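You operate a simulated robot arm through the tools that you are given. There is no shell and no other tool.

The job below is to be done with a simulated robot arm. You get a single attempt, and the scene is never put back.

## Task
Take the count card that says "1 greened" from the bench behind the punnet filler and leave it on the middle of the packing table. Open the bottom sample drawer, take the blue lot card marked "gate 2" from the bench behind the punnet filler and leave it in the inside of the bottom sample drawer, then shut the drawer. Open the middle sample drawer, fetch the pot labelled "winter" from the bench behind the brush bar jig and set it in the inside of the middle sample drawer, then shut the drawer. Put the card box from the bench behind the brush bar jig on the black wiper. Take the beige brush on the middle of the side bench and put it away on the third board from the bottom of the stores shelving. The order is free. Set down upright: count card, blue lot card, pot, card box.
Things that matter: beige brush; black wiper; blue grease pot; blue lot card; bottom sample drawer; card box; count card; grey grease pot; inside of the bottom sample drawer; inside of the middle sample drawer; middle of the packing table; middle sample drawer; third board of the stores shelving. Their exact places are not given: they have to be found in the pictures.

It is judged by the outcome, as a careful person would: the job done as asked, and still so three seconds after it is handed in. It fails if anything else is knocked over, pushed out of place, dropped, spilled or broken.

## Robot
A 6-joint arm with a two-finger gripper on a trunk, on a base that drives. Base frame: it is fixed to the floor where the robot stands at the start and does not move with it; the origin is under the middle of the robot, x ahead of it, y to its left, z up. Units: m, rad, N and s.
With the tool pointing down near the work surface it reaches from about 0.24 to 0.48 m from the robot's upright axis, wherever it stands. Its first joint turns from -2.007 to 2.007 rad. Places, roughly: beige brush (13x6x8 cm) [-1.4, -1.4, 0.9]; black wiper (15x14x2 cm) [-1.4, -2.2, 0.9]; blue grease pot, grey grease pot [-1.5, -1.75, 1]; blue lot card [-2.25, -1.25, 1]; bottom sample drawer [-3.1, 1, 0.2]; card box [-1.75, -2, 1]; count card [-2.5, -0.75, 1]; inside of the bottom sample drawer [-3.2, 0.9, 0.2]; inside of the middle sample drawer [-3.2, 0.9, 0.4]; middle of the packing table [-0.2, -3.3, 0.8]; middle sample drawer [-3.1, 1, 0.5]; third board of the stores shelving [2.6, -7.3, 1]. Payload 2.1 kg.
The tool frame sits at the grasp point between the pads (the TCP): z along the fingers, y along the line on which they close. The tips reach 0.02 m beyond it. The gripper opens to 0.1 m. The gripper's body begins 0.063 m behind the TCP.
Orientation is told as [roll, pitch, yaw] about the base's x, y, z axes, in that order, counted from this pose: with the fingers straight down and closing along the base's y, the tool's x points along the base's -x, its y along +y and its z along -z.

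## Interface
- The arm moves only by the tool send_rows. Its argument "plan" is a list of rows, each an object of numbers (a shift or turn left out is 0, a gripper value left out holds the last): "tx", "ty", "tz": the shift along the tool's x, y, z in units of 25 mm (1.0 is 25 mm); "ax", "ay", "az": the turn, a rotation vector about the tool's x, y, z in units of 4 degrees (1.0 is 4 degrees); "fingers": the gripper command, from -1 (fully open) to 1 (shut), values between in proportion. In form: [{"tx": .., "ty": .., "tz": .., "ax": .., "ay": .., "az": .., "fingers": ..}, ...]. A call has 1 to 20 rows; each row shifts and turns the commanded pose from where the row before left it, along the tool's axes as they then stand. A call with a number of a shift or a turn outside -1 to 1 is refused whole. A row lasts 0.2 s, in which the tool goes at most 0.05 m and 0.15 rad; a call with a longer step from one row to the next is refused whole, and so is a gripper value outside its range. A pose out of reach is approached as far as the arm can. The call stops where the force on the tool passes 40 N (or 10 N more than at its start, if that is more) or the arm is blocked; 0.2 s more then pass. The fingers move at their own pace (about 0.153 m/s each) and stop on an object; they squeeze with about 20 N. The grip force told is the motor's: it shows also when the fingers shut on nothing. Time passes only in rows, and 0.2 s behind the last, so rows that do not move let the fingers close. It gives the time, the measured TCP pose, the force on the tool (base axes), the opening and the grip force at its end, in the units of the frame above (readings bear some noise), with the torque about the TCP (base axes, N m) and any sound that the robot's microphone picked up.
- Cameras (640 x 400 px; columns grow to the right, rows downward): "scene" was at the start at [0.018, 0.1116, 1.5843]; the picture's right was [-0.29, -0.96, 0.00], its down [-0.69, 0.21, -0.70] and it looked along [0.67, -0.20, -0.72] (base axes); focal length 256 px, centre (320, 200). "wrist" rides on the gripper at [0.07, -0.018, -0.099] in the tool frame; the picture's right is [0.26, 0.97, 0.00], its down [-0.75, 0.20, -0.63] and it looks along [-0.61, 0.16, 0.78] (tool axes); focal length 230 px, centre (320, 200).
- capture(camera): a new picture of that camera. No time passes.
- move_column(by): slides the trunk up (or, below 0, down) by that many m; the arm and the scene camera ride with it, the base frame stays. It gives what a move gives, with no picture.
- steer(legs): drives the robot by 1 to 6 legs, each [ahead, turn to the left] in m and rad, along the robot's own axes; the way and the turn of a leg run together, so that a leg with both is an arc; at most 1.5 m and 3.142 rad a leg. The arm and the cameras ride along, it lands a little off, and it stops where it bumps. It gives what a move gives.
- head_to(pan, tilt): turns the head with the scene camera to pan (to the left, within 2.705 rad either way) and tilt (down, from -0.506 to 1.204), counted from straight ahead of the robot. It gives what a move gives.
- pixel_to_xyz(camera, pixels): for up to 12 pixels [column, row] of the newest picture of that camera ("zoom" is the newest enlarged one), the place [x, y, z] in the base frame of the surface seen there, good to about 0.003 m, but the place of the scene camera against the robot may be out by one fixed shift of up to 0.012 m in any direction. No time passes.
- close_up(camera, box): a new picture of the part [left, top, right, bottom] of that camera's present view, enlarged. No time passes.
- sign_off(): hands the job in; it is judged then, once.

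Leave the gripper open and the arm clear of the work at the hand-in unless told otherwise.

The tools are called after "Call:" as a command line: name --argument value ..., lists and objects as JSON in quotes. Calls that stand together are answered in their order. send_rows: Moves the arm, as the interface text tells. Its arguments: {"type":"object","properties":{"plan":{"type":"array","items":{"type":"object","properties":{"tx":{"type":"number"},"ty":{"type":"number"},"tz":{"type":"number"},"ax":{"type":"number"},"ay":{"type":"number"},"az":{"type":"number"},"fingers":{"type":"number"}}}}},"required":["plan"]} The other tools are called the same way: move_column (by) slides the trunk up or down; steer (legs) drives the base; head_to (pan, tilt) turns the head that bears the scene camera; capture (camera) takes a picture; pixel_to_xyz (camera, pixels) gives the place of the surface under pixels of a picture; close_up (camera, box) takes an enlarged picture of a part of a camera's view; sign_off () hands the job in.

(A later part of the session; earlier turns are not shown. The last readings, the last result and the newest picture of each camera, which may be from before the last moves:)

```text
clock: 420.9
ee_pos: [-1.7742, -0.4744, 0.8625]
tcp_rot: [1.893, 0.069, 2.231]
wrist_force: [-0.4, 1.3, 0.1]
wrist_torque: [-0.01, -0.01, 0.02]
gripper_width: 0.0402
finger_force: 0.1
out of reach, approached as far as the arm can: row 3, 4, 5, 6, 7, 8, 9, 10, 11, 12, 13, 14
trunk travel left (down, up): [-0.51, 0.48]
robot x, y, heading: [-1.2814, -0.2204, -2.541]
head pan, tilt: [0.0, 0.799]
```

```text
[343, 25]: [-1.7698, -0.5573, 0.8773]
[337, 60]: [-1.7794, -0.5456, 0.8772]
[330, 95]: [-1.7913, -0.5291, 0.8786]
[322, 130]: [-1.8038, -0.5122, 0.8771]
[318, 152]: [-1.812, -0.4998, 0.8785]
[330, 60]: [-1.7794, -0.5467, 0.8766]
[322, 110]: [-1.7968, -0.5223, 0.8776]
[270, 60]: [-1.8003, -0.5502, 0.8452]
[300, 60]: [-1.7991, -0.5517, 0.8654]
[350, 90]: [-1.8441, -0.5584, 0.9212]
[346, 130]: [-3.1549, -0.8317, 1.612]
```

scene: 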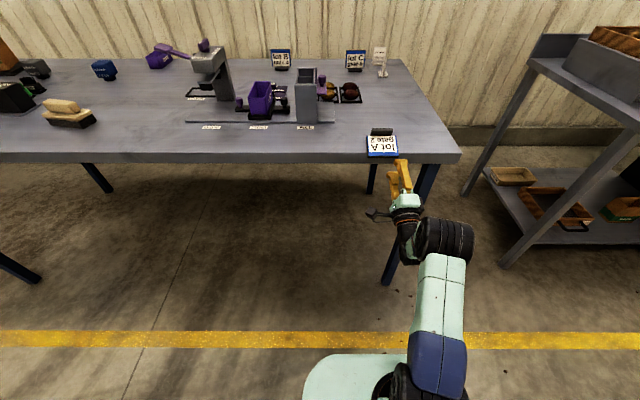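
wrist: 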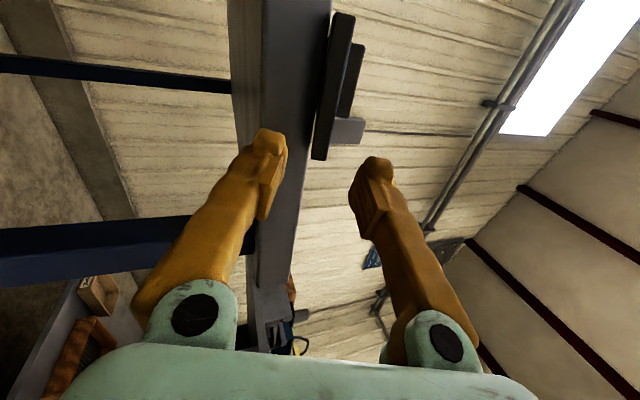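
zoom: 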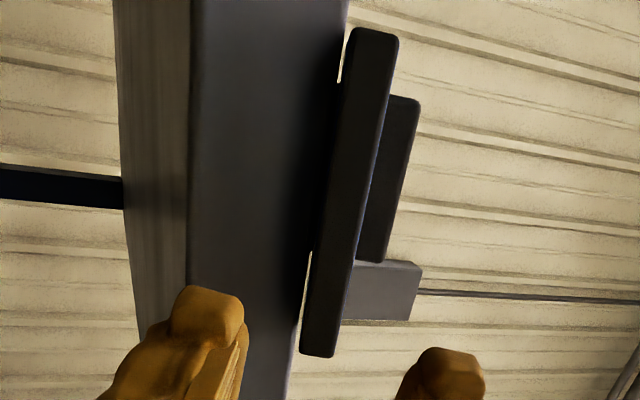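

The plate's end edge is at D=1.779, z=0.878, u=0.568. I'll align: reduce tilt to 100°, level the closing axis, shift left 3.5 cm, and narrow the opening to 3 cm.

Call:
send_rows --plan '[{"ax": 0.7, "az": -0.33, "ay": 0.06, "tx": 0.47, "ty": 0.184, "tz": 0.046, "fingers": 0.4}, {"ax": 0.7, "az": -0.33, "ay": 0.06, "tx": 0.47, "ty": 0.184, "tz": 0.046}, {"ax": 0.7, "az": -0.33, "ay": 0.06, "tx": 0.47, "ty": 0.184, "tz": 0.046}, {}]'

Call:
capture --camera "wrist"

```text
clock: 421.9
ee_pos: [-1.7577, -0.4851, 0.8779]
tcp_rot: [1.744, 0.003, 2.228]
wrist_force: [-0.4, -0.4, 0.4]
wrist_torque: [0.01, 0.02, 0.02]
gripper_width: 0.0301
finger_force: 0.0
out of reach, approached as far as the arm can: row 1, 2, 3
trunk travel left (down, up): [-0.51, 0.48]
robot x, y, heading: [-1.2764, -0.2193, -2.542]
head pan, tilt: [0.0, 0.799]
```

```text
taken
```

wrist: 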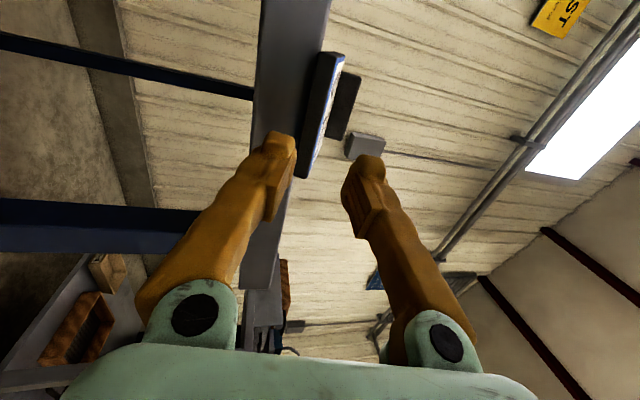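

Remaining: 1.7 cm left, 4.5 cm forward. A small base turn left handles the sideways shift.

Call:
steer --legs '[[0, 0.028]]'

Call:
send_rows --plan '[{"ty": -0.12, "tz": 0.7}, {"ty": -0.05, "tz": 0.3}, {}]'

Call:
capture --camera "wrist"

```text
clock: 422.7
ee_pos: [-1.7496, -0.5006, 0.8782]
tcp_rot: [1.743, 0.002, 2.255]
wrist_force: [-1.0, 0.2, -1.5]
wrist_torque: [0.0, -0.01, -0.05]
gripper_width: 0.0302
finger_force: 0.1
trunk travel left (down, up): [-0.51, 0.48]
robot x, y, heading: [-1.2796, -0.217, -2.508]
head pan, tilt: [0.0, 0.799]
```

```text
clock: 423.5
ee_pos: [-1.7688, -0.5139, 0.8788]
tcp_rot: [1.744, 0.0, 2.263]
wrist_force: [-0.4, 1.1, 0.8]
wrist_torque: [0.02, -0.05, 0.0]
gripper_width: 0.0297
finger_force: 0.1
trunk travel left (down, up): [-0.51, 0.48]
robot x, y, heading: [-1.279, -0.2168, -2.516]
head pan, tilt: [0.0, 0.799]
```

```text
taken
```

wrist: 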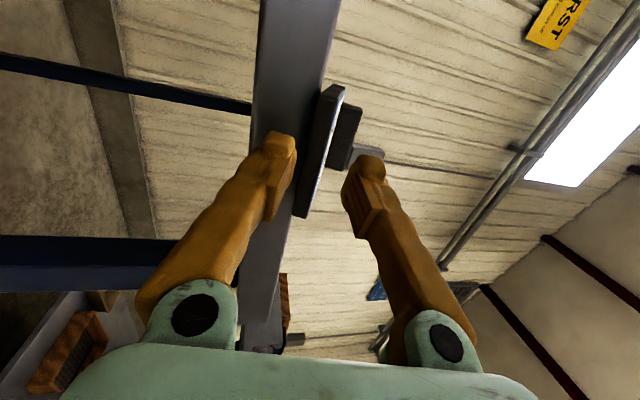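

Aligned laterally. Moving forward 1.8 cm in small steps.

Call:
send_rows --plan '[{"ty": -0.06, "tz": 0.24}, {"ty": -0.06, "tz": 0.24}, {"ty": -0.06, "tz": 0.24}, {}]'

Call:
capture --camera "wrist"

Call:
close_up --camera "scene" --box '[340, 110, 460, 210]'

```text
clock: 424.5
ee_pos: [-1.7859, -0.5231, 0.8798]
tcp_rot: [1.744, 0.001, 2.262]
wrist_force: [-0.1, -0.6, 0.4]
wrist_torque: [0.01, 0.03, 0.02]
gripper_width: 0.0299
finger_force: 0.0
out of reach, approached as far as the arm can: row 2
trunk travel left (down, up): [-0.51, 0.48]
robot x, y, heading: [-1.282, -0.2136, -2.514]
head pan, tilt: [0.0, 0.799]
```

```text
taken
```

wrist: 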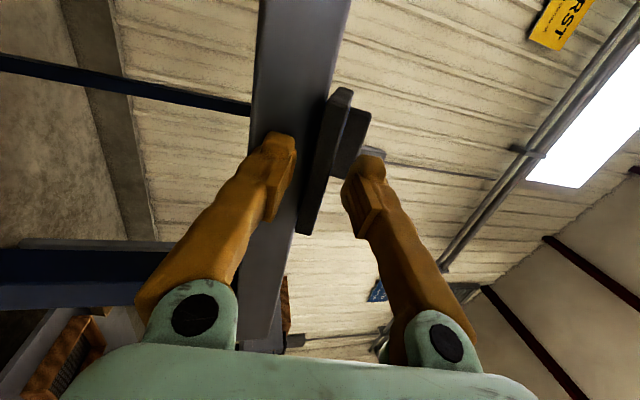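

```text
4.00 times, centred on (400, 160) of scene
```

zoom: 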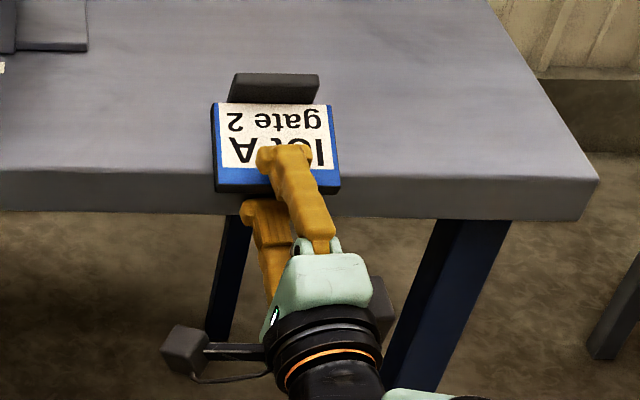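

The upper finger is over the plate, the lower one below it. Closing.

Call:
send_rows --plan '[{"fingers": 0.55}, {"fingers": 0.7}, {"fingers": 1}, {"fingers": 1}, {}]'

Call:
close_up --camera "scene" --box '[340, 110, 460, 210]'

```text
clock: 425.7
ee_pos: [-1.7859, -0.5235, 0.8784]
tcp_rot: [1.745, 0.0, 2.263]
wrist_force: [-0.9, -0.7, 0.6]
wrist_torque: [-0.02, 0.1, -0.01]
gripper_width: 0.0109
finger_force: 19.9
trunk travel left (down, up): [-0.51, 0.48]
robot x, y, heading: [-1.2784, -0.2206, -2.511]
head pan, tilt: [0.0, 0.799]
```

```text
4.00 times, centred on (400, 160) of scene
```

zoom: 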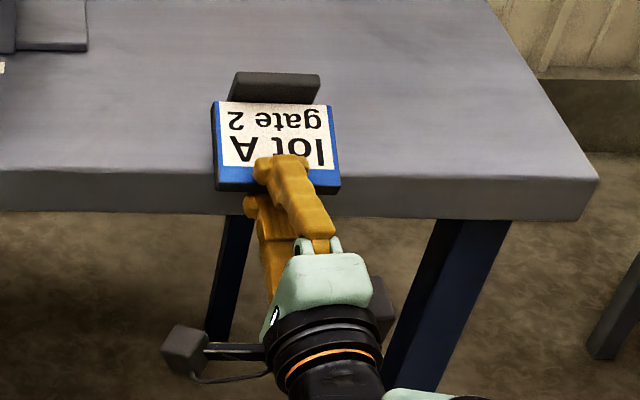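

Pinched (10.9 mm). I'll drag the card 1 cm outward, then re-grip 1 cm deeper.

Call:
send_rows --plan '[{"ty": 0.035, "tz": -0.2}, {"ty": 0.035, "tz": -0.2}, {}, {"fingers": 0.7}, {"fingers": 0.45}, {}, {"ty": -0.035, "tz": 0.2}, {"ty": -0.035, "tz": 0.2}, {}, {"fingers": 0.7}, {"fingers": 1}, {"fingers": 1}, {}]'

Call:
close_up --camera "scene" --box '[340, 110, 460, 210]'

```text
clock: 428.5
ee_pos: [-1.7849, -0.5247, 0.8781]
tcp_rot: [1.744, -0.001, 2.262]
wrist_force: [-0.5, 0.4, 1.2]
wrist_torque: [0.0, 0.1, 0.01]
gripper_width: 0.0112
finger_force: 19.9
trunk travel left (down, up): [-0.51, 0.48]
robot x, y, heading: [-1.2789, -0.2205, -2.51]
head pan, tilt: [0.0, 0.799]
```

```text
4.00 times, centred on (400, 160) of scene
```

zoom: 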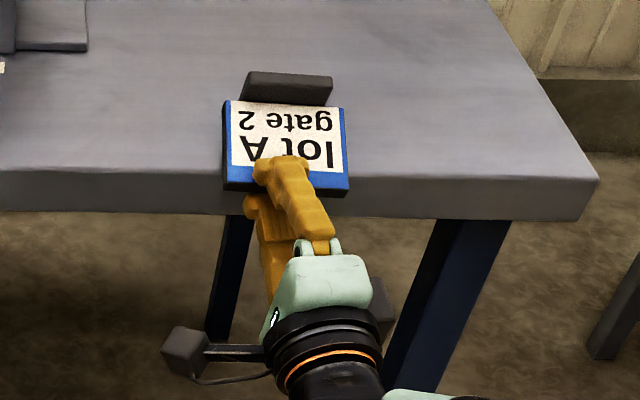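

The grip is similar but fine. Lifting straight up slowly.

Call:
send_rows --plan '[{"ty": 0.2, "tz": 0.035}, {"ty": 0.3, "tz": 0.05}, {"ty": 0.5, "tz": 0.085}, {"ty": 0.5, "tz": 0.085}, {"ty": 0.5, "tz": 0.085}, {}]'

Call:
capture --camera "scene"

Call:
capture --camera "wrist"

```text
clock: 429.9
ee_pos: [-1.783, -0.5248, 0.927]
tcp_rot: [1.742, 0.002, 2.255]
wrist_force: [-0.1, 0.2, -0.1]
wrist_torque: [0.0, 0.0, 0.02]
gripper_width: 0.0109
finger_force: 19.7
trunk travel left (down, up): [-0.51, 0.48]
robot x, y, heading: [-1.278, -0.2202, -2.513]
head pan, tilt: [0.0, 0.799]
```

```text
taken
```

scene: 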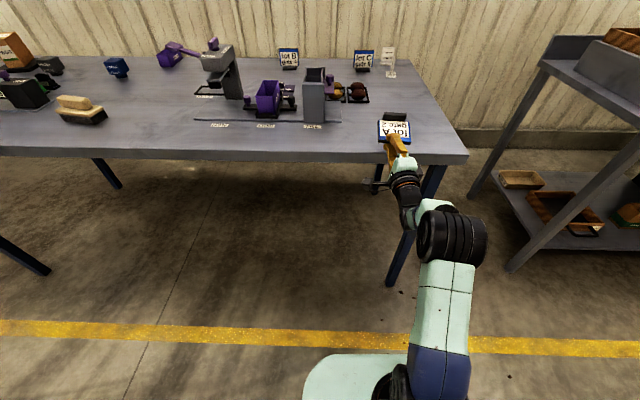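

```text
taken
```

wrist: 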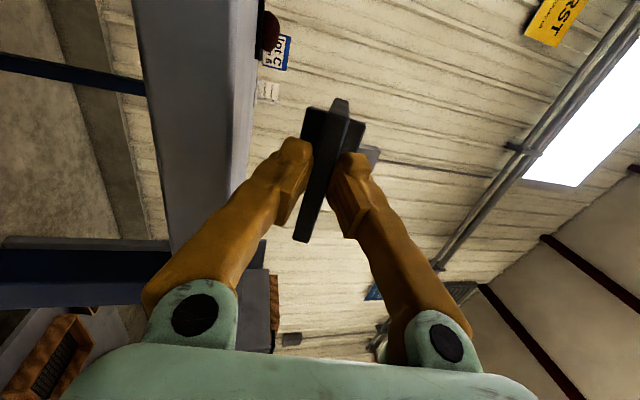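

The card is held by its plate. Backing off into free space, then rotating the tool to vertical so the card becomes upright.

Call:
steer --legs '[[-0.3, 0]]'

Call:
send_rows --plan '[{"ax": 1, "ty": 0.0445, "tz": -0.317}, {"ax": 1, "ty": 0.022, "tz": -0.319}, {"ax": 1, "ty": 0, "tz": -0.32}, {"ax": 1, "ty": -0.022, "tz": -0.319}, {"ax": 1, "ty": -0.0445, "tz": -0.317}, {"ax": 1, "ty": -0.0665, "tz": -0.313}, {"ax": 1, "ty": -0.088, "tz": -0.3075}, {"ax": 1, "ty": -0.109, "tz": -0.301}, {"ax": 1, "ty": -0.13, "tz": -0.292}, {"ax": 1, "ty": -0.15, "tz": -0.2825}, {"ax": 1, "ty": -0.1695, "tz": -0.271}, {"ax": 1, "ty": -0.188, "tz": -0.259}, {"ax": 1, "ty": -0.2055, "tz": -0.245}]'

Call:
send_rows --plan '[{"ax": 1, "ty": -0.222, "tz": -0.23}, {"ax": 1, "ty": -0.238, "tz": -0.214}, {"ax": 1, "ty": -0.252, "tz": -0.197}, {"ax": 1, "ty": -0.265, "tz": -0.179}, {"ax": 1, "ty": -0.277, "tz": -0.16}, {"ax": 1, "ty": -0.2875, "tz": -0.14}, {"ax": 1, "ty": -0.297, "tz": -0.12}, {"ax": 1, "ty": -0.304, "tz": -0.099}, {"ax": 1, "ty": -0.31, "tz": -0.077}, {"ax": 1, "ty": -0.315, "tz": -0.0555}, {"ax": 1, "ty": -0.318, "tz": -0.033}, {"ax": 1, "ty": -0.32, "tz": -0.011}, {}]'

Call:
capture --camera "wrist"

Call:
capture --camera "scene"

```text
clock: 431.9
ee_pos: [-1.544, -0.3499, 0.9277]
tcp_rot: [1.745, 0.001, 2.257]
wrist_force: [0.1, -0.9, -0.6]
wrist_torque: [-0.02, 0.0, 0.02]
gripper_width: 0.0108
finger_force: 20.1
trunk travel left (down, up): [-0.51, 0.48]
robot x, y, heading: [-1.04, -0.0433, -2.509]
head pan, tilt: [0.0, 0.799]
```

```text
clock: 434.7
ee_pos: [-1.4666, -0.2948, 0.9219]
tcp_rot: [0.9, 0.011, 2.272]
wrist_force: [0.5, -0.6, -0.9]
wrist_torque: [-0.01, -0.02, -0.01]
gripper_width: 0.011
finger_force: 19.7
out of reach, approached as far as the arm can: row 9, 10
trunk travel left (down, up): [-0.51, 0.48]
robot x, y, heading: [-1.0438, -0.0428, -2.509]
head pan, tilt: [0.0, 0.799]
```

```text
clock: 437.5
ee_pos: [-1.3947, -0.231, 0.9117]
tcp_rot: [0.064, 0.011, 2.275]
wrist_force: [1.1, 0.3, -0.3]
wrist_torque: [-0.01, -0.02, -0.01]
gripper_width: 0.0107
finger_force: 19.7
trunk travel left (down, up): [-0.51, 0.48]
robot x, y, heading: [-1.0355, -0.045, -2.511]
head pan, tilt: [0.0, 0.799]
```

```text
taken
```

wrist: 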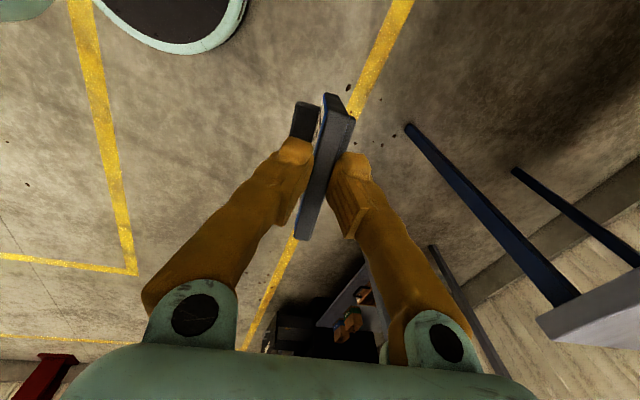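

```text
taken
```

scene: 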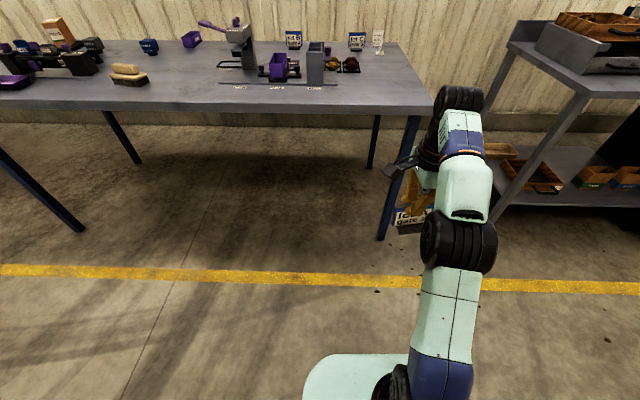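

The card now hangs upright in a proper pinch grip. Level the tool and drive to the open drawer.

Call:
send_rows --plan '[{"ax": 0.92}, {}]'

Call:
steer --legs '[[0, -1.605], [1.4, 0], [0.62, 0], [0, 1.571]]'

Call:
head_to --pan 0.0 --tilt 0.8

Call:
capture --camera "scene"

Call:
capture --camera "wrist"

```text
clock: 438.1
ee_pos: [-1.3919, -0.2291, 0.9098]
tcp_rot: [0.004, 0.009, 2.274]
wrist_force: [0.8, -0.2, -0.5]
wrist_torque: [0.02, 0.02, -0.02]
gripper_width: 0.011
finger_force: 19.9
out of reach, approached as far as the arm can: row 1
trunk travel left (down, up): [-0.51, 0.48]
robot x, y, heading: [-1.0452, -0.0434, -2.518]
head pan, tilt: [0.0, 0.799]
```

```text
clock: 455.9
ee_pos: [-2.5819, 1.4054, 0.9093]
tcp_rot: [0.005, 0.009, 2.297]
wrist_force: [0.4, 0.1, -1.4]
wrist_torque: [-0.02, 0.01, -0.03]
gripper_width: 0.0107
finger_force: 20.1
trunk travel left (down, up): [-0.51, 0.48]
robot x, y, heading: [-2.2349, 1.5974, -2.493]
head pan, tilt: [0.0, 0.799]
```

```text
clock: 456.5
ee_pos: [-2.5832, 1.4056, 0.911]
tcp_rot: [0.003, 0.012, 2.297]
wrist_force: [0.3, 0.3, -0.8]
wrist_torque: [0.01, 0.0, 0.01]
gripper_width: 0.0108
finger_force: 19.8
trunk travel left (down, up): [-0.51, 0.48]
robot x, y, heading: [-2.2326, 1.5955, -2.491]
head pan, tilt: [0.0, 0.799]
```

```text
taken
```

scene: 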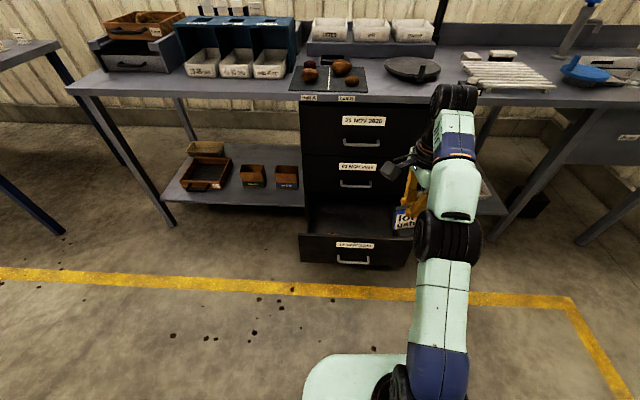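

```text
taken
```

wrist: 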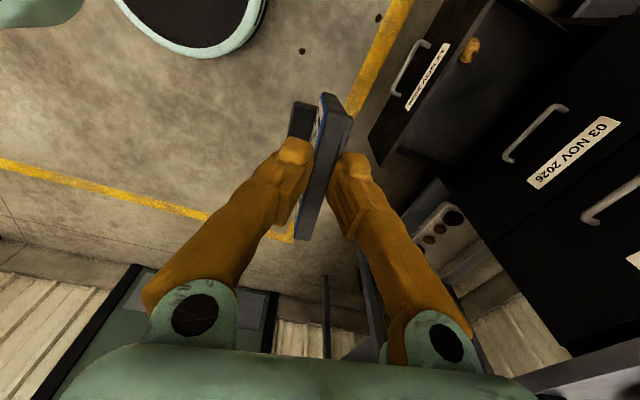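

The card is still held. Measuring the open drawer precisely with the wrist camera.

Call:
pixel_to_xyz --camera "wrist" --pixels '[[470, 50], [440, 100], [420, 140], [500, 80], [400, 150], [376, 160], [455, 60], [480, 5], [420, 150], [450, 130], [510, 30], [430, 75]]'

Call:
close_up --camera "wrist" --box '[350, 0, 560, 190]'

```text
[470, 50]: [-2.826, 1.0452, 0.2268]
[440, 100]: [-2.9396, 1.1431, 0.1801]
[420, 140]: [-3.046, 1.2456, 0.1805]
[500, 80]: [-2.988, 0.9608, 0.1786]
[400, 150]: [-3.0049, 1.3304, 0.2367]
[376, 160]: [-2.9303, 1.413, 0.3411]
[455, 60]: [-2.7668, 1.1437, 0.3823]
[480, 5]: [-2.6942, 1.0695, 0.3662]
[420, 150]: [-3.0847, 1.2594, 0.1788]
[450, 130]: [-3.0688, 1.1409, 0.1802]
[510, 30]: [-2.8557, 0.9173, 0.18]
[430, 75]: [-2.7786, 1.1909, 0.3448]
```

```text
2.11 times, centred on (455, 95) of wrist
```

zoom: 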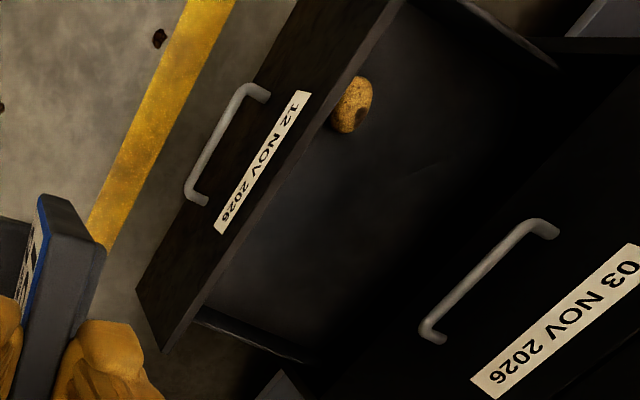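

Call:
pixel_to_xyz --camera "scene" --pixels '[[455, 97], [455, 88], [430, 140], [410, 190], [390, 170], [435, 115], [475, 110], [350, 262], [345, 238], [440, 240], [320, 215], [395, 215]]'

Call:
close_up --camera "scene" --box '[360, 70, 520, 240]'

```text
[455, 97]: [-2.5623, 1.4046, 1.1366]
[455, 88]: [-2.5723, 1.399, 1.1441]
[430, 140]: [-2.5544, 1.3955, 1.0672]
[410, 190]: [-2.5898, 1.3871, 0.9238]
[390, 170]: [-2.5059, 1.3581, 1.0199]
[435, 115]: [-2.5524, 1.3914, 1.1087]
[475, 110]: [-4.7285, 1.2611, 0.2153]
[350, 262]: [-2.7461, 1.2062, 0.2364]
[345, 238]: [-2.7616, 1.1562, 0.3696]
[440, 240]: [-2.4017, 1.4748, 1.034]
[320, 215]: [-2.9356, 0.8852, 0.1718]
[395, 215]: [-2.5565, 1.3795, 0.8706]
```

```text
2.35 times, centred on (440, 155) of scene
```

zoom: 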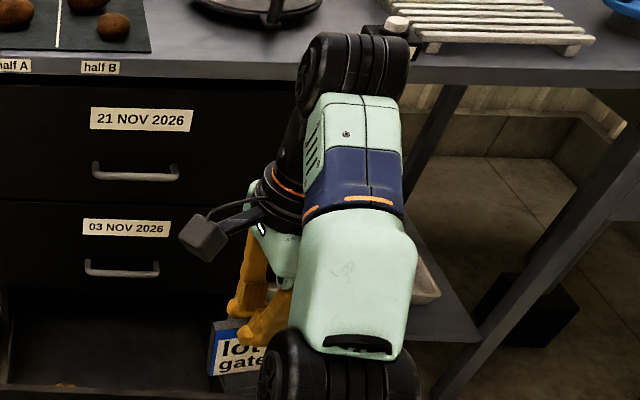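

Call:
pixel_to_xyz --camera "wrist" --pixels '[[300, 112], [296, 125], [305, 108], [335, 105], [330, 150], [310, 220], [322, 100]]'

Call:
pixel_to_xyz --camera "zoom" --pixels '[[215, 365], [250, 372], [240, 345], [212, 330]]'

```text
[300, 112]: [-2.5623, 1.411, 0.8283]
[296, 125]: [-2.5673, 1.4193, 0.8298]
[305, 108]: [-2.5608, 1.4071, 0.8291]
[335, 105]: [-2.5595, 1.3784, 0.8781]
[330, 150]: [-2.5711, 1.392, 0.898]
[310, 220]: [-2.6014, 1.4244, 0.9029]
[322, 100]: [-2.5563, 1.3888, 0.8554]
```

```text
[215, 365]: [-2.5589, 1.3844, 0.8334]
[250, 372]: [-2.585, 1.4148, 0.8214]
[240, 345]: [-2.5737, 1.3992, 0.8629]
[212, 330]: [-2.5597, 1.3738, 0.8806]
```

Call:
close_up --camera "scene" --box '[376, 180, 456, 240]'

Call:
close_up --camera "wrist" --box '[260, 70, 388, 250]'

```text
6.67 times, centred on (416, 210) of scene
```

zoom: 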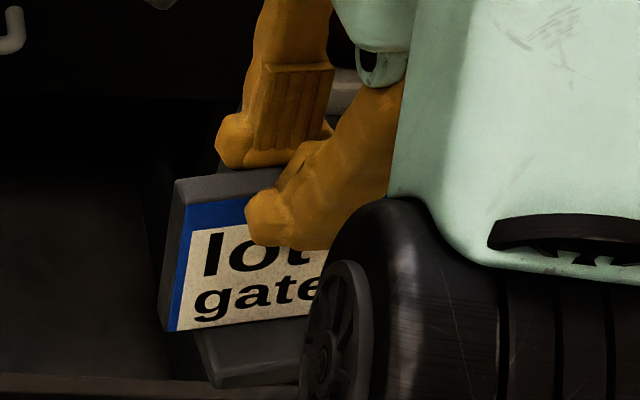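

```text
2.22 times, centred on (324, 160) of wrist
```

zoom: 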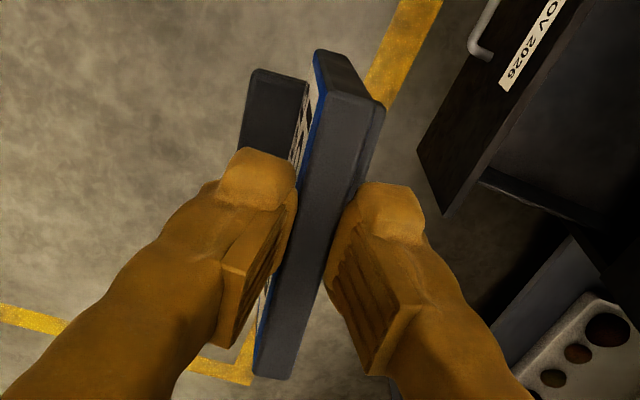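

Call:
pixel_to_xyz --camera "zoom" --pixels '[[335, 75], [345, 100], [335, 140], [325, 180], [310, 240], [300, 290], [285, 350], [320, 70], [262, 90], [270, 110], [300, 200]]'

```text
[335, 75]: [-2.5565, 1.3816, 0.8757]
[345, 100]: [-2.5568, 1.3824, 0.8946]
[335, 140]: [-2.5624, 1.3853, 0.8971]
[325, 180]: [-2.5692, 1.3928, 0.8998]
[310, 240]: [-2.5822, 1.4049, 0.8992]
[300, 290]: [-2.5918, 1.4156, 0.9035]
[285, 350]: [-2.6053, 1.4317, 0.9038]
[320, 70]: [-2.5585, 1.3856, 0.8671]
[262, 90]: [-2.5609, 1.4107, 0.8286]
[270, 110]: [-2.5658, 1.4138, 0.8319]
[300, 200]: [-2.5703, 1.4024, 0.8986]
```

The card hangs ~7° off level in its plane; I'll correct that with the tool. First turn square and drive up to the drawer.

Call:
steer --legs '[[0, -0.054], [0.34, 0]]'

Call:
send_rows --plan '[{"ay": 0.9, "az": 0.65}, {"ay": 0.9, "az": 0.65}, {"az": 0.6}, {}]'

```text
clock: 459.1
ee_pos: [-2.876, 1.24, 0.9097]
tcp_rot: [0.001, 0.011, 2.229]
wrist_force: [-0.3, -1.0, -1.0]
wrist_torque: [0.0, -0.02, -0.02]
gripper_width: 0.0109
finger_force: 20.0
trunk travel left (down, up): [-0.51, 0.48]
robot x, y, heading: [-2.5131, 1.4092, -2.558]
head pan, tilt: [0.0, 0.799]
```

```text
clock: 460.1
ee_pos: [-2.8735, 1.2422, 0.9068]
tcp_rot: [-0.009, 0.135, 2.097]
wrist_force: [-0.4, 0.3, -0.3]
wrist_torque: [-0.02, 0.04, -0.04]
gripper_width: 0.0109
finger_force: 19.9
out of reach, approached as far as the arm can: row 2
trunk travel left (down, up): [-0.51, 0.48]
robot x, y, heading: [-2.5155, 1.4101, -2.553]
head pan, tilt: [0.0, 0.799]
```

I'll nudge forward 3.5 cm, lower with arm and trunk to just above the drawer's front panel, then move in.

Call:
steer --legs '[[0.035, 0]]'

Call:
send_rows --plan '[{"tz": 1}, {"tz": 1}, {"tz": 1}, {"tz": 1}, {"tz": 1}, {"tz": 1}, {}]'

Call:
move_column --by -0.25

Call:
capture --camera "scene"

Call:
capture --camera "wrist"

```text
clock: 461.0
ee_pos: [-2.9018, 1.2212, 0.9065]
tcp_rot: [-0.011, 0.136, 2.098]
wrist_force: [-0.5, 0.1, -0.6]
wrist_torque: [0.03, -0.04, 0.0]
gripper_width: 0.0109
finger_force: 19.6
trunk travel left (down, up): [-0.51, 0.48]
robot x, y, heading: [-2.5441, 1.3884, -2.555]
head pan, tilt: [0.0, 0.799]
```

```text
clock: 462.6
ee_pos: [-2.889, 1.2059, 0.7595]
tcp_rot: [-0.008, 0.133, 2.097]
wrist_force: [0.4, -0.4, -2.0]
wrist_torque: [0.01, 0.03, -0.02]
gripper_width: 0.0111
finger_force: 19.9
trunk travel left (down, up): [-0.51, 0.48]
robot x, y, heading: [-2.5415, 1.39, -2.56]
head pan, tilt: [0.0, 0.799]
```

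```text
clock: 465.2
ee_pos: [-2.8892, 1.2041, 0.5104]
tcp_rot: [-0.009, 0.135, 2.098]
wrist_force: [-0.1, -0.5, -0.3]
wrist_torque: [-0.02, 0.01, 0.0]
gripper_width: 0.011
finger_force: 20.1
trunk travel left (down, up): [-0.26, 0.73]
robot x, y, heading: [-2.545, 1.392, -2.552]
head pan, tilt: [0.0, 0.799]
```

```text
taken
```

scene: 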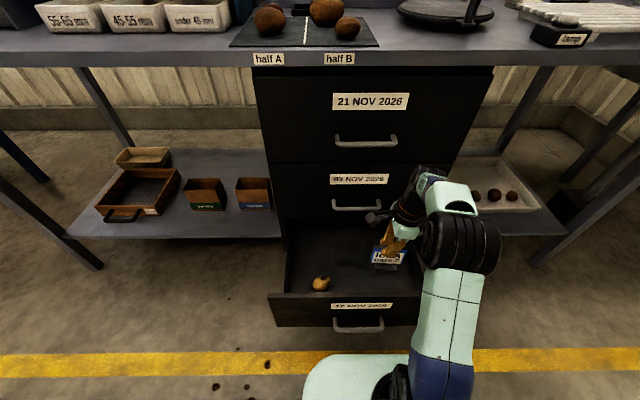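

```text
taken
```

wrist: 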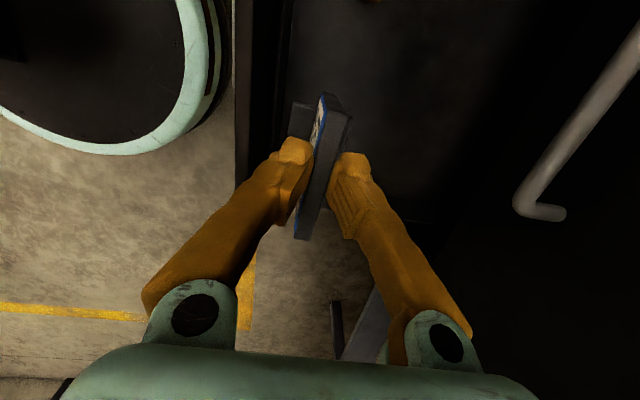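

Above the drawer's inside. Shifting 5 cm deeper and 2 cm right, then lowering by trunk.

Call:
send_rows --plan '[{"ty": 0.67, "tx": -0.27}, {"ty": 0.67, "tx": -0.27}, {"ty": 0.67, "tx": -0.27}, {}]'

Call:
capture --camera "wrist"

```text
clock: 466.2
ee_pos: [-2.9409, 1.1971, 0.5066]
tcp_rot: [-0.009, 0.134, 2.097]
wrist_force: [-0.1, -0.6, -0.3]
wrist_torque: [-0.03, -0.01, 0.02]
gripper_width: 0.0111
finger_force: 19.7
trunk travel left (down, up): [-0.26, 0.73]
robot x, y, heading: [-2.5462, 1.3956, -2.559]
head pan, tilt: [0.0, 0.799]
```

```text
taken
```

wrist: 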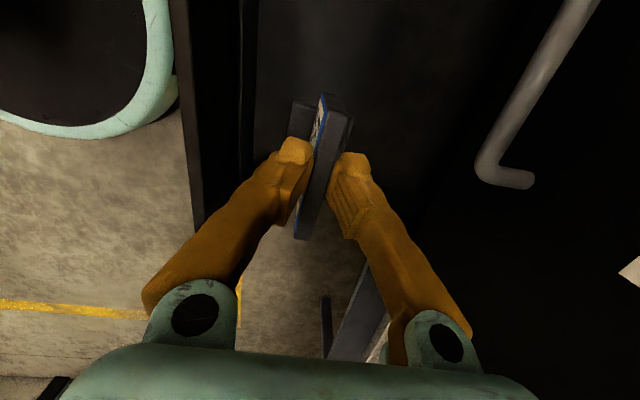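

Good position. Lowering 20 cm with the trunk.

Call:
move_column --by -0.2

Call:
capture --camera "wrist"

Call:
capture --camera "scene"

```text
clock: 468.3
ee_pos: [-2.9406, 1.1977, 0.3073]
tcp_rot: [-0.009, 0.132, 2.099]
wrist_force: [0.7, 0.2, -0.5]
wrist_torque: [-0.02, 0.0, -0.02]
gripper_width: 0.011
finger_force: 20.1
trunk travel left (down, up): [-0.06, 0.93]
robot x, y, heading: [-2.5485, 1.3914, -2.557]
head pan, tilt: [0.0, 0.799]
```

```text
taken
```

wrist: 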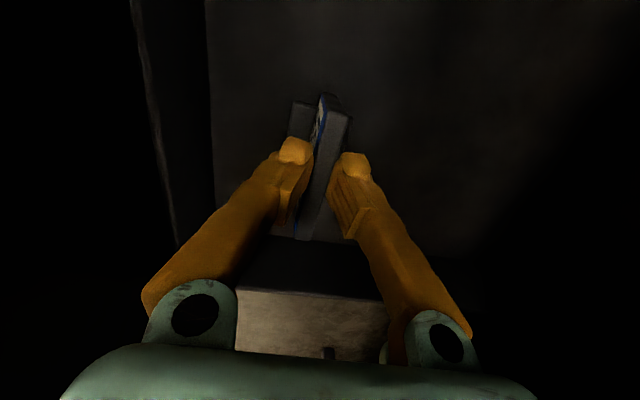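

```text
taken
```

scene: 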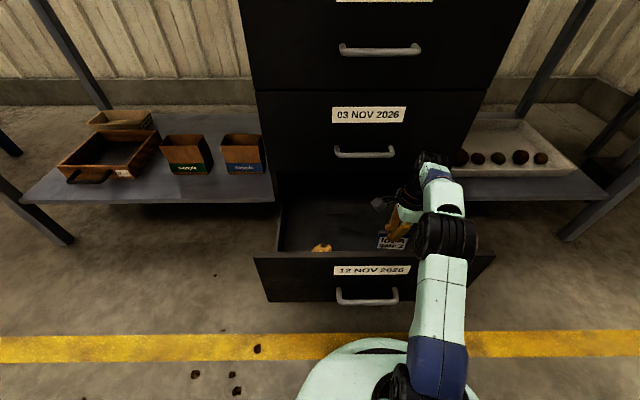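

Now lowering in small arm steps until contact.

Call:
send_rows --plan '[{"tz": 0.4}, {"tz": 0.3}, {"tz": 0.1}, {"tz": 0.1}, {}]'

```text
clock: 469.5
ee_pos: [-2.9393, 1.1952, 0.2855]
tcp_rot: [-0.008, 0.133, 2.098]
wrist_force: [0.2, -0.2, -0.4]
wrist_torque: [0.01, -0.01, 0.01]
gripper_width: 0.0108
finger_force: 19.6
trunk travel left (down, up): [-0.06, 0.93]
robot x, y, heading: [-2.5422, 1.3908, -2.555]
head pan, tilt: [0.0, 0.799]
```

Call:
send_rows --plan '[{"tz": 0.1}, {"tz": 0.1}, {"tz": 0.1}, {}]'

```text
clock: 470.5
ee_pos: [-2.9387, 1.1934, 0.2767]
tcp_rot: [-0.008, 0.134, 2.098]
wrist_force: [-0.8, -0.5, -0.5]
wrist_torque: [-0.02, 0.02, -0.03]
gripper_width: 0.0109
finger_force: 20.6
trunk travel left (down, up): [-0.06, 0.93]
robot x, y, heading: [-2.5436, 1.3927, -2.552]
head pan, tilt: [0.0, 0.799]
```

Call:
send_rows --plan '[{"tz": 0.08}, {}, {"tz": 0.08}, {}]'

```text
clock: 471.5
ee_pos: [-2.9405, 1.1937, 0.2737]
tcp_rot: [-0.008, 0.133, 2.097]
wrist_force: [0.2, -0.4, 0.7]
wrist_torque: [-0.04, 0.01, -0.01]
gripper_width: 0.0106
finger_force: 20.4
trunk travel left (down, up): [-0.06, 0.93]
robot x, y, heading: [-2.5466, 1.3926, -2.557]
head pan, tilt: [0.0, 0.799]
```

Call:
send_rows --plan '[{"tz": 0.08}, {}]'

Call:
send_rows --plan '[{"tz": 0.06}, {}]'

```text
clock: 472.1
ee_pos: [-2.9397, 1.1937, 0.2724]
tcp_rot: [-0.007, 0.135, 2.098]
wrist_force: [-0.5, 0.5, 13.2]
wrist_torque: [0.44, 0.27, -0.01]
gripper_width: 0.0107
finger_force: 19.8
trunk travel left (down, up): [-0.06, 0.93]
robot x, y, heading: [-2.5458, 1.3891, -2.552]
head pan, tilt: [0.0, 0.799]
```

```text
clock: 472.7
ee_pos: [-2.9395, 1.1917, 0.2706]
tcp_rot: [-0.003, 0.133, 2.097]
wrist_force: [-2.2, 1.5, 24.1]
wrist_torque: [0.01, 0.02, -0.02]
gripper_width: 0.0109
finger_force: 20.0
trunk travel left (down, up): [-0.06, 0.93]
robot x, y, heading: [-2.5462, 1.3908, -2.555]
head pan, tilt: [0.0, 0.799]
```

Firm flat contact. Relieving slightly, opening gently and lifting away.

Call:
send_rows --plan '[{"tz": -0.05}, {"fingers": 0.75}, {"fingers": 0.6}, {"fingers": 0.4}, {}, {"tz": -0.3}, {"tz": -0.5}, {"tz": -0.8}, {"tz": -0.8}, {}]'

Call:
move_column --by 0.2

Call:
capture --camera "wrist"

Call:
capture --camera "scene"

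```text
clock: 474.9
ee_pos: [-2.9403, 1.1982, 0.3312]
tcp_rot: [-0.009, 0.133, 2.098]
wrist_force: [0.0, -0.2, -0.1]
wrist_torque: [0.02, 0.01, -0.05]
gripper_width: 0.0299
finger_force: 0.1
trunk travel left (down, up): [-0.06, 0.93]
robot x, y, heading: [-2.5407, 1.3933, -2.556]
head pan, tilt: [0.0, 0.799]
```

```text
clock: 477.1
ee_pos: [-2.9405, 1.1978, 0.5306]
tcp_rot: [-0.008, 0.132, 2.1]
wrist_force: [-1.3, -0.6, 0.1]
wrist_torque: [0.0, -0.01, 0.0]
gripper_width: 0.0298
finger_force: 0.2
trunk travel left (down, up): [-0.26, 0.73]
robot x, y, heading: [-2.5437, 1.39, -2.554]
head pan, tilt: [0.0, 0.799]
```

```text
taken
```

wrist: 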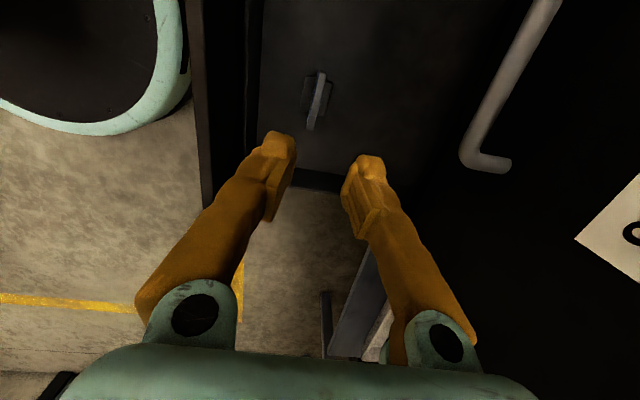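

```text
taken
```

scene: 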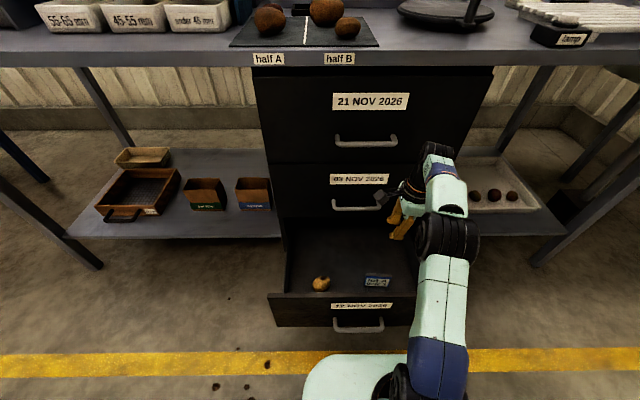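

The lot card stands upright inside the bottom drawer. Next: shut it. I'll back off, then bring the tool to horizontal at panel height for pushing.

Call:
steer --legs '[[-0.5, 0]]'

Call:
move_column --by -0.18

Call:
send_rows --plan '[{"ax": -1, "ay": -0.63, "ty": 0.6, "tz": 0.02, "fingers": 1}, {"ax": -1, "ay": -0.63, "ty": 0.597, "tz": 0.063}, {"ax": -1, "ay": -0.63, "ty": 0.591, "tz": 0.104}, {"ax": -1, "ty": 0.582, "tz": 0.145}, {"ax": -1, "ty": 0.571, "tz": 0.185}, {"ax": -1, "ty": 0.556, "tz": 0.225}, {"ax": -1, "ty": 0.539, "tz": 0.263}, {"ax": -1, "ty": 0.52, "tz": 0.3}, {"ax": -1, "ty": 0.224, "tz": 0.151}, {"ax": -1, "ty": 0.213, "tz": 0.166}, {"ax": -1, "ty": 0.2, "tz": 0.18}, {"ax": -1, "ty": 0.188, "tz": 0.194}, {"ax": -1, "ty": 0.174, "tz": 0.207}, {"ax": -1, "ty": 0.159, "tz": 0.218}, {"ax": -1, "ty": 0.143, "tz": 0.229}, {"ax": -1, "ty": 0.127, "tz": 0.238}, {"ax": -1, "ty": 0.11, "tz": 0.247}, {"ax": -1, "ty": 0.092, "tz": 0.254}, {"ax": -1, "ty": 0.074, "tz": 0.26}, {"ax": -1, "ty": 0.056, "tz": 0.264}]'

Call:
capture --camera "scene"

```text
clock: 480.0
ee_pos: [-2.5312, 1.4734, 0.5303]
tcp_rot: [-0.009, 0.134, 2.084]
wrist_force: [0.0, 0.8, -0.4]
wrist_torque: [0.01, 0.01, 0.0]
gripper_width: 0.0303
finger_force: 0.1
trunk travel left (down, up): [-0.26, 0.73]
robot x, y, heading: [-2.1342, 1.659, -2.565]
head pan, tilt: [0.0, 0.799]
```

```text
clock: 482.0
ee_pos: [-2.5329, 1.4722, 0.3525]
tcp_rot: [-0.008, 0.134, 2.085]
wrist_force: [1.1, -0.1, 0.5]
wrist_torque: [0.05, -0.01, 0.02]
gripper_width: 0.0301
finger_force: 0.0
trunk travel left (down, up): [-0.08, 0.91]
robot x, y, heading: [-2.1293, 1.6606, -2.566]
head pan, tilt: [0.0, 0.799]
```

```text
clock: 486.2
ee_pos: [-2.6652, 1.3707, 0.3383]
tcp_rot: [1.037, 0.071, 2.161]
wrist_force: [-0.3, 0.0, 0.0]
wrist_torque: [-0.03, 0.01, 0.01]
gripper_width: 0.0001
finger_force: 20.0
out of reach, approached as far as the arm can: row 13, 14, 15, 16, 17, 18, 19, 20
trunk travel left (down, up): [-0.08, 0.91]
robot x, y, heading: [-2.1282, 1.6624, -2.571]
head pan, tilt: [0.0, 0.799]
```

```text
taken
```

scene: 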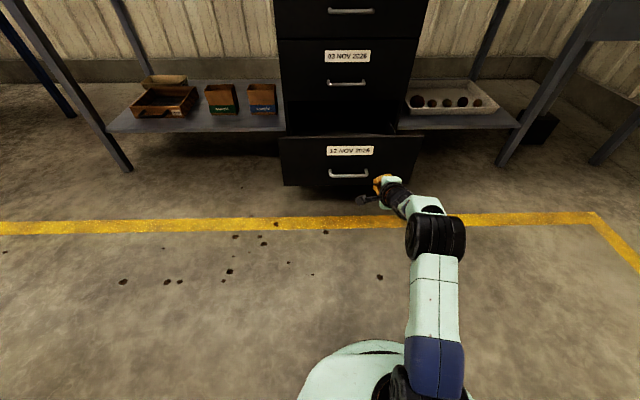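

Tilt reached 59°, enough for pushing. I'll lower the closed fingertips to z≈0.31, square up, and drive forward to push the drawer in.

Call:
send_rows --plan '[{"ty": -0.514, "tz": 0.309}, {"ty": -0.514, "tz": 0.309}, {}]'

Call:
steer --legs '[[0, 0.05], [0.3, 0]]'

Call:
capture --camera "scene"

```text
clock: 487.0
ee_pos: [-2.662, 1.3694, 0.3106]
tcp_rot: [1.037, 0.07, 2.161]
wrist_force: [0.1, 0.6, -0.2]
wrist_torque: [0.0, 0.0, 0.02]
gripper_width: 0.0
finger_force: 20.1
trunk travel left (down, up): [-0.08, 0.91]
robot x, y, heading: [-2.131, 1.6649, -2.567]
head pan, tilt: [0.0, 0.799]
```

```text
clock: 489.5
ee_pos: [-2.8944, 1.163, 0.3102]
tcp_rot: [1.038, 0.071, 2.213]
wrist_force: [-0.3, 0.0, 0.1]
wrist_torque: [-0.01, 0.03, 0.05]
gripper_width: 0.0002
finger_force: 20.0
trunk travel left (down, up): [-0.08, 0.91]
robot x, y, heading: [-2.3818, 1.4848, -2.517]
head pan, tilt: [0.0, 0.799]
```

```text
taken
```

scene: 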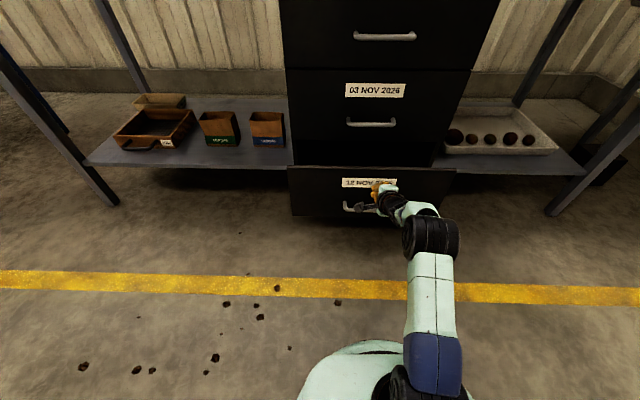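

The drawer is moving in smoothly. Pushing the remaining ~14 cm.

Call:
steer --legs '[[0.13, -0.01]]'

Call:
send_rows --plan '[{"ty": 0.1, "tz": 0.17}, {"ty": 0.1, "tz": 0.17}, {"ty": 0.1, "tz": 0.17}, {"ty": 0.1, "tz": 0.17}, {}]'

Call:
capture --camera "scene"

```text
clock: 490.8
ee_pos: [-3.0025, 1.0912, 0.3101]
tcp_rot: [1.038, 0.072, 2.204]
wrist_force: [0.2, 0.3, 0.1]
wrist_torque: [0.0, 0.0, 0.02]
gripper_width: 0.0001
finger_force: 20.2
trunk travel left (down, up): [-0.08, 0.91]
robot x, y, heading: [-2.487, 1.4074, -2.525]
head pan, tilt: [0.0, 0.799]
```

```text
clock: 492.0
ee_pos: [-3.0169, 1.0805, 0.3102]
tcp_rot: [1.038, 0.071, 2.205]
wrist_force: [22.0, 13.6, 0.7]
wrist_torque: [-0.02, 0.02, -0.19]
gripper_width: 0.0
finger_force: 20.0
trunk travel left (down, up): [-0.08, 0.91]
robot x, y, heading: [-2.4858, 1.4085, -2.524]
head pan, tilt: [0.0, 0.799]
```

```text
taken
```

scene: 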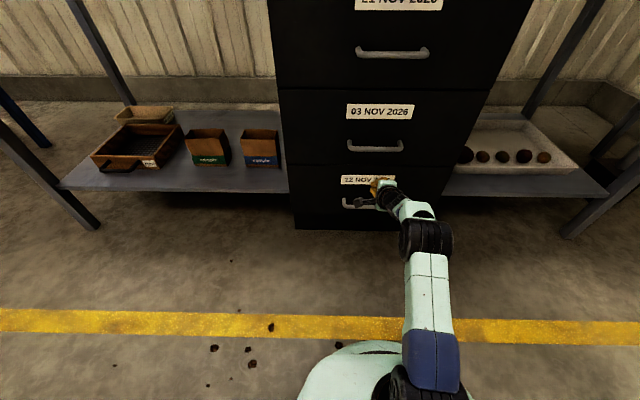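

The bottom drawer is shut (firm 26 N contact). Now the middle drawer: back off, raise, and tilt the tool further to horizontal.

Call:
steer --legs '[[-0.15, -0.02]]'

Call:
move_column --by 0.16

Call:
send_rows --plan '[{"ax": -1, "fingers": 0.0}, {"ax": -1}, {"ax": -1}, {"ax": -1}, {"ax": -0.8}, {}]'

Call:
capture --camera "wrist"

Call:
capture --camera "scene"

```text
clock: 493.4
ee_pos: [-2.9006, 1.174, 0.3109]
tcp_rot: [1.037, 0.069, 2.19]
wrist_force: [0.3, -0.3, -0.1]
wrist_torque: [0.02, -0.01, -0.01]
gripper_width: 0.0002
finger_force: 19.3
trunk travel left (down, up): [-0.08, 0.91]
robot x, y, heading: [-2.362, 1.4947, -2.54]
head pan, tilt: [0.0, 0.799]
```

```text
clock: 495.2
ee_pos: [-2.9005, 1.1743, 0.4704]
tcp_rot: [1.038, 0.073, 2.19]
wrist_force: [0.2, 0.0, -0.6]
wrist_torque: [0.02, 0.0, -0.03]
gripper_width: 0.0
finger_force: 19.8
trunk travel left (down, up): [-0.24, 0.75]
robot x, y, heading: [-2.3608, 1.4912, -2.543]
head pan, tilt: [0.0, 0.799]
```

```text
clock: 496.6
ee_pos: [-2.9029, 1.179, 0.4715]
tcp_rot: [1.374, 0.071, 2.2]
wrist_force: [0.5, 0.0, 0.3]
wrist_torque: [0.05, 0.02, -0.01]
gripper_width: 0.0499
finger_force: 0.0
out of reach, approached as far as the arm can: row 5
trunk travel left (down, up): [-0.24, 0.75]
robot x, y, heading: [-2.3623, 1.4907, -2.535]
head pan, tilt: [0.0, 0.799]
```

```text
taken
```

wrist: 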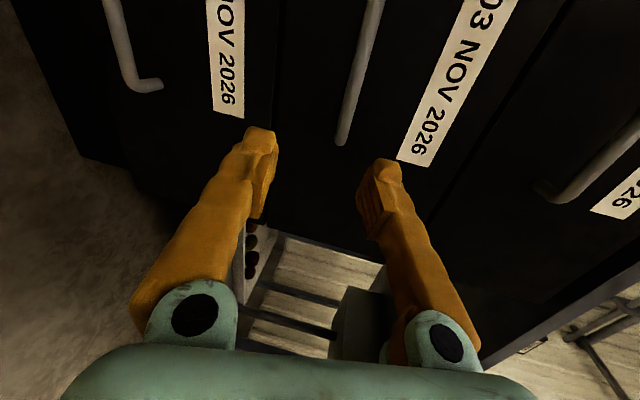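

```text
taken
```

scene: 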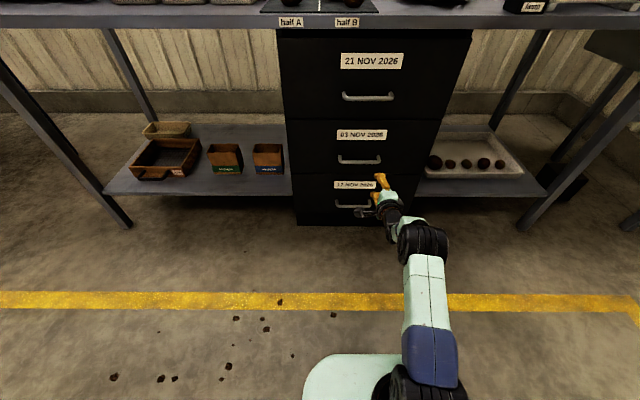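

Now measuring the middle handle's bar in the wrist view.

Call:
pixel_to_xyz --camera "wrist" --pixels '[[372, 25], [365, 50], [357, 80], [350, 105], [344, 130], [340, 142], [330, 60]]'

```text
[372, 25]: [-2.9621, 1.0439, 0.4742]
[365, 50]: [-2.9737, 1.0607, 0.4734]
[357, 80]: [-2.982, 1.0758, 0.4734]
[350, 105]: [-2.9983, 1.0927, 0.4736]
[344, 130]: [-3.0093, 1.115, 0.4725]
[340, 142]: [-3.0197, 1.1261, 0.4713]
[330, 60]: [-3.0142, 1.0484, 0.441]
```

I need 5 cm left and 12.8 cm forward. Try the arm for the sideways shift.

Call:
send_rows --plan '[{"tx": 0.7}, {"tx": 0.7}, {"tx": 0.6}, {}]'

```text
clock: 497.6
ee_pos: [-2.91, 1.1672, 0.4811]
tcp_rot: [1.373, 0.072, 2.2]
wrist_force: [0.5, -0.3, -0.8]
wrist_torque: [-0.02, 0.0, 0.0]
gripper_width: 0.0501
finger_force: 0.0
out of reach, approached as far as the arm can: row 1, 2, 3
trunk travel left (down, up): [-0.24, 0.75]
robot x, y, heading: [-2.3604, 1.4969, -2.538]
head pan, tilt: [0.0, 0.799]
```

The arm can't shift left here, so I'll use a base sidestep: back 10 cm, turn left, forward, turn right.

Call:
steer --legs '[[-0.1, 0], [0, 0.41], [0.116, 0], [0, -0.42]]'

Call:
capture --camera "wrist"

```text
clock: 502.0
ee_pos: [-2.8859, 1.1288, 0.4809]
tcp_rot: [1.371, 0.071, 2.199]
wrist_force: [0.3, 0.6, 0.2]
wrist_torque: [0.0, 0.0, 0.03]
gripper_width: 0.05
finger_force: 0.0
trunk travel left (down, up): [-0.24, 0.75]
robot x, y, heading: [-2.3393, 1.4508, -2.54]
head pan, tilt: [0.0, 0.799]
```

```text
taken
```

wrist: 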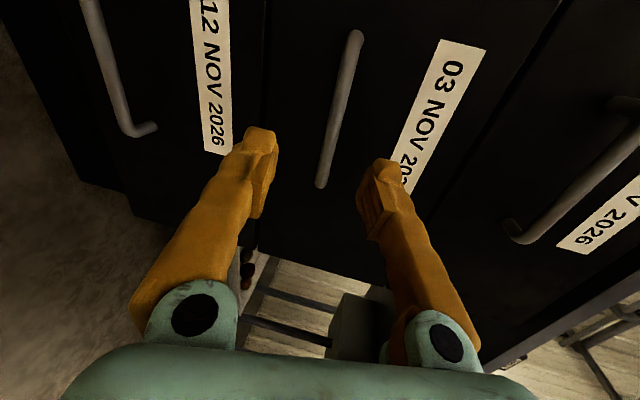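

Centred on the handle now. Drive 6 cm, then arm forward with slight down.

Call:
steer --legs '[[0.06, 0]]'

Call:
send_rows --plan '[{"ty": -0.31, "tz": 0.06}, {"ty": 0.14, "tz": 0.7}, {"ty": 0.14, "tz": 0.7}, {}]'

Call:
capture --camera "wrist"

```text
clock: 503.0
ee_pos: [-2.9341, 1.0939, 0.4801]
tcp_rot: [1.37, 0.073, 2.201]
wrist_force: [-0.5, -0.7, 0.6]
wrist_torque: [-0.03, -0.04, 0.01]
gripper_width: 0.0499
finger_force: 0.0
trunk travel left (down, up): [-0.24, 0.75]
robot x, y, heading: [-2.3904, 1.421, -2.536]
head pan, tilt: [0.0, 0.799]
```

```text
clock: 504.0
ee_pos: [-2.9647, 1.0719, 0.4727]
tcp_rot: [1.372, 0.072, 2.201]
wrist_force: [0.2, 0.6, 0.2]
wrist_torque: [-0.01, 0.03, -0.01]
gripper_width: 0.0502
finger_force: 0.0
trunk travel left (down, up): [-0.24, 0.75]
robot x, y, heading: [-2.3865, 1.4158, -2.538]
head pan, tilt: [0.0, 0.799]
```

```text
taken
```

wrist: 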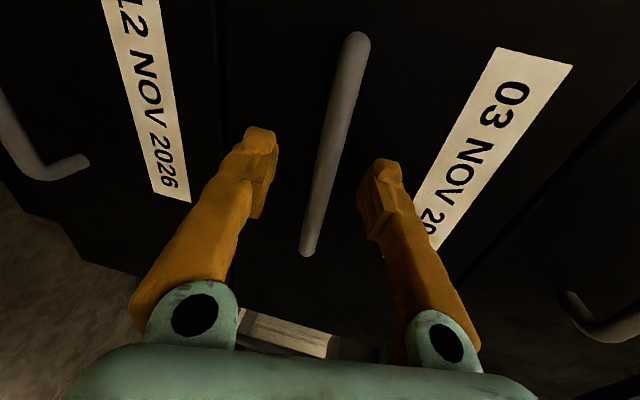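

Call:
send_rows --plan '[{"ty": 0.135, "tz": 0.67}, {}, {"fingers": 0.6}, {"fingers": 1}, {"fingers": 1}, {}]'

```text
clock: 505.4
ee_pos: [-2.9773, 1.0625, 0.4724]
tcp_rot: [1.375, 0.07, 2.201]
wrist_force: [-1.6, 0.0, 2.9]
wrist_torque: [0.63, 0.45, 0.17]
gripper_width: 0.0122
finger_force: 38.7
trunk travel left (down, up): [-0.24, 0.75]
robot x, y, heading: [-2.3864, 1.4185, -2.538]
head pan, tilt: [0.0, 0.799]
```

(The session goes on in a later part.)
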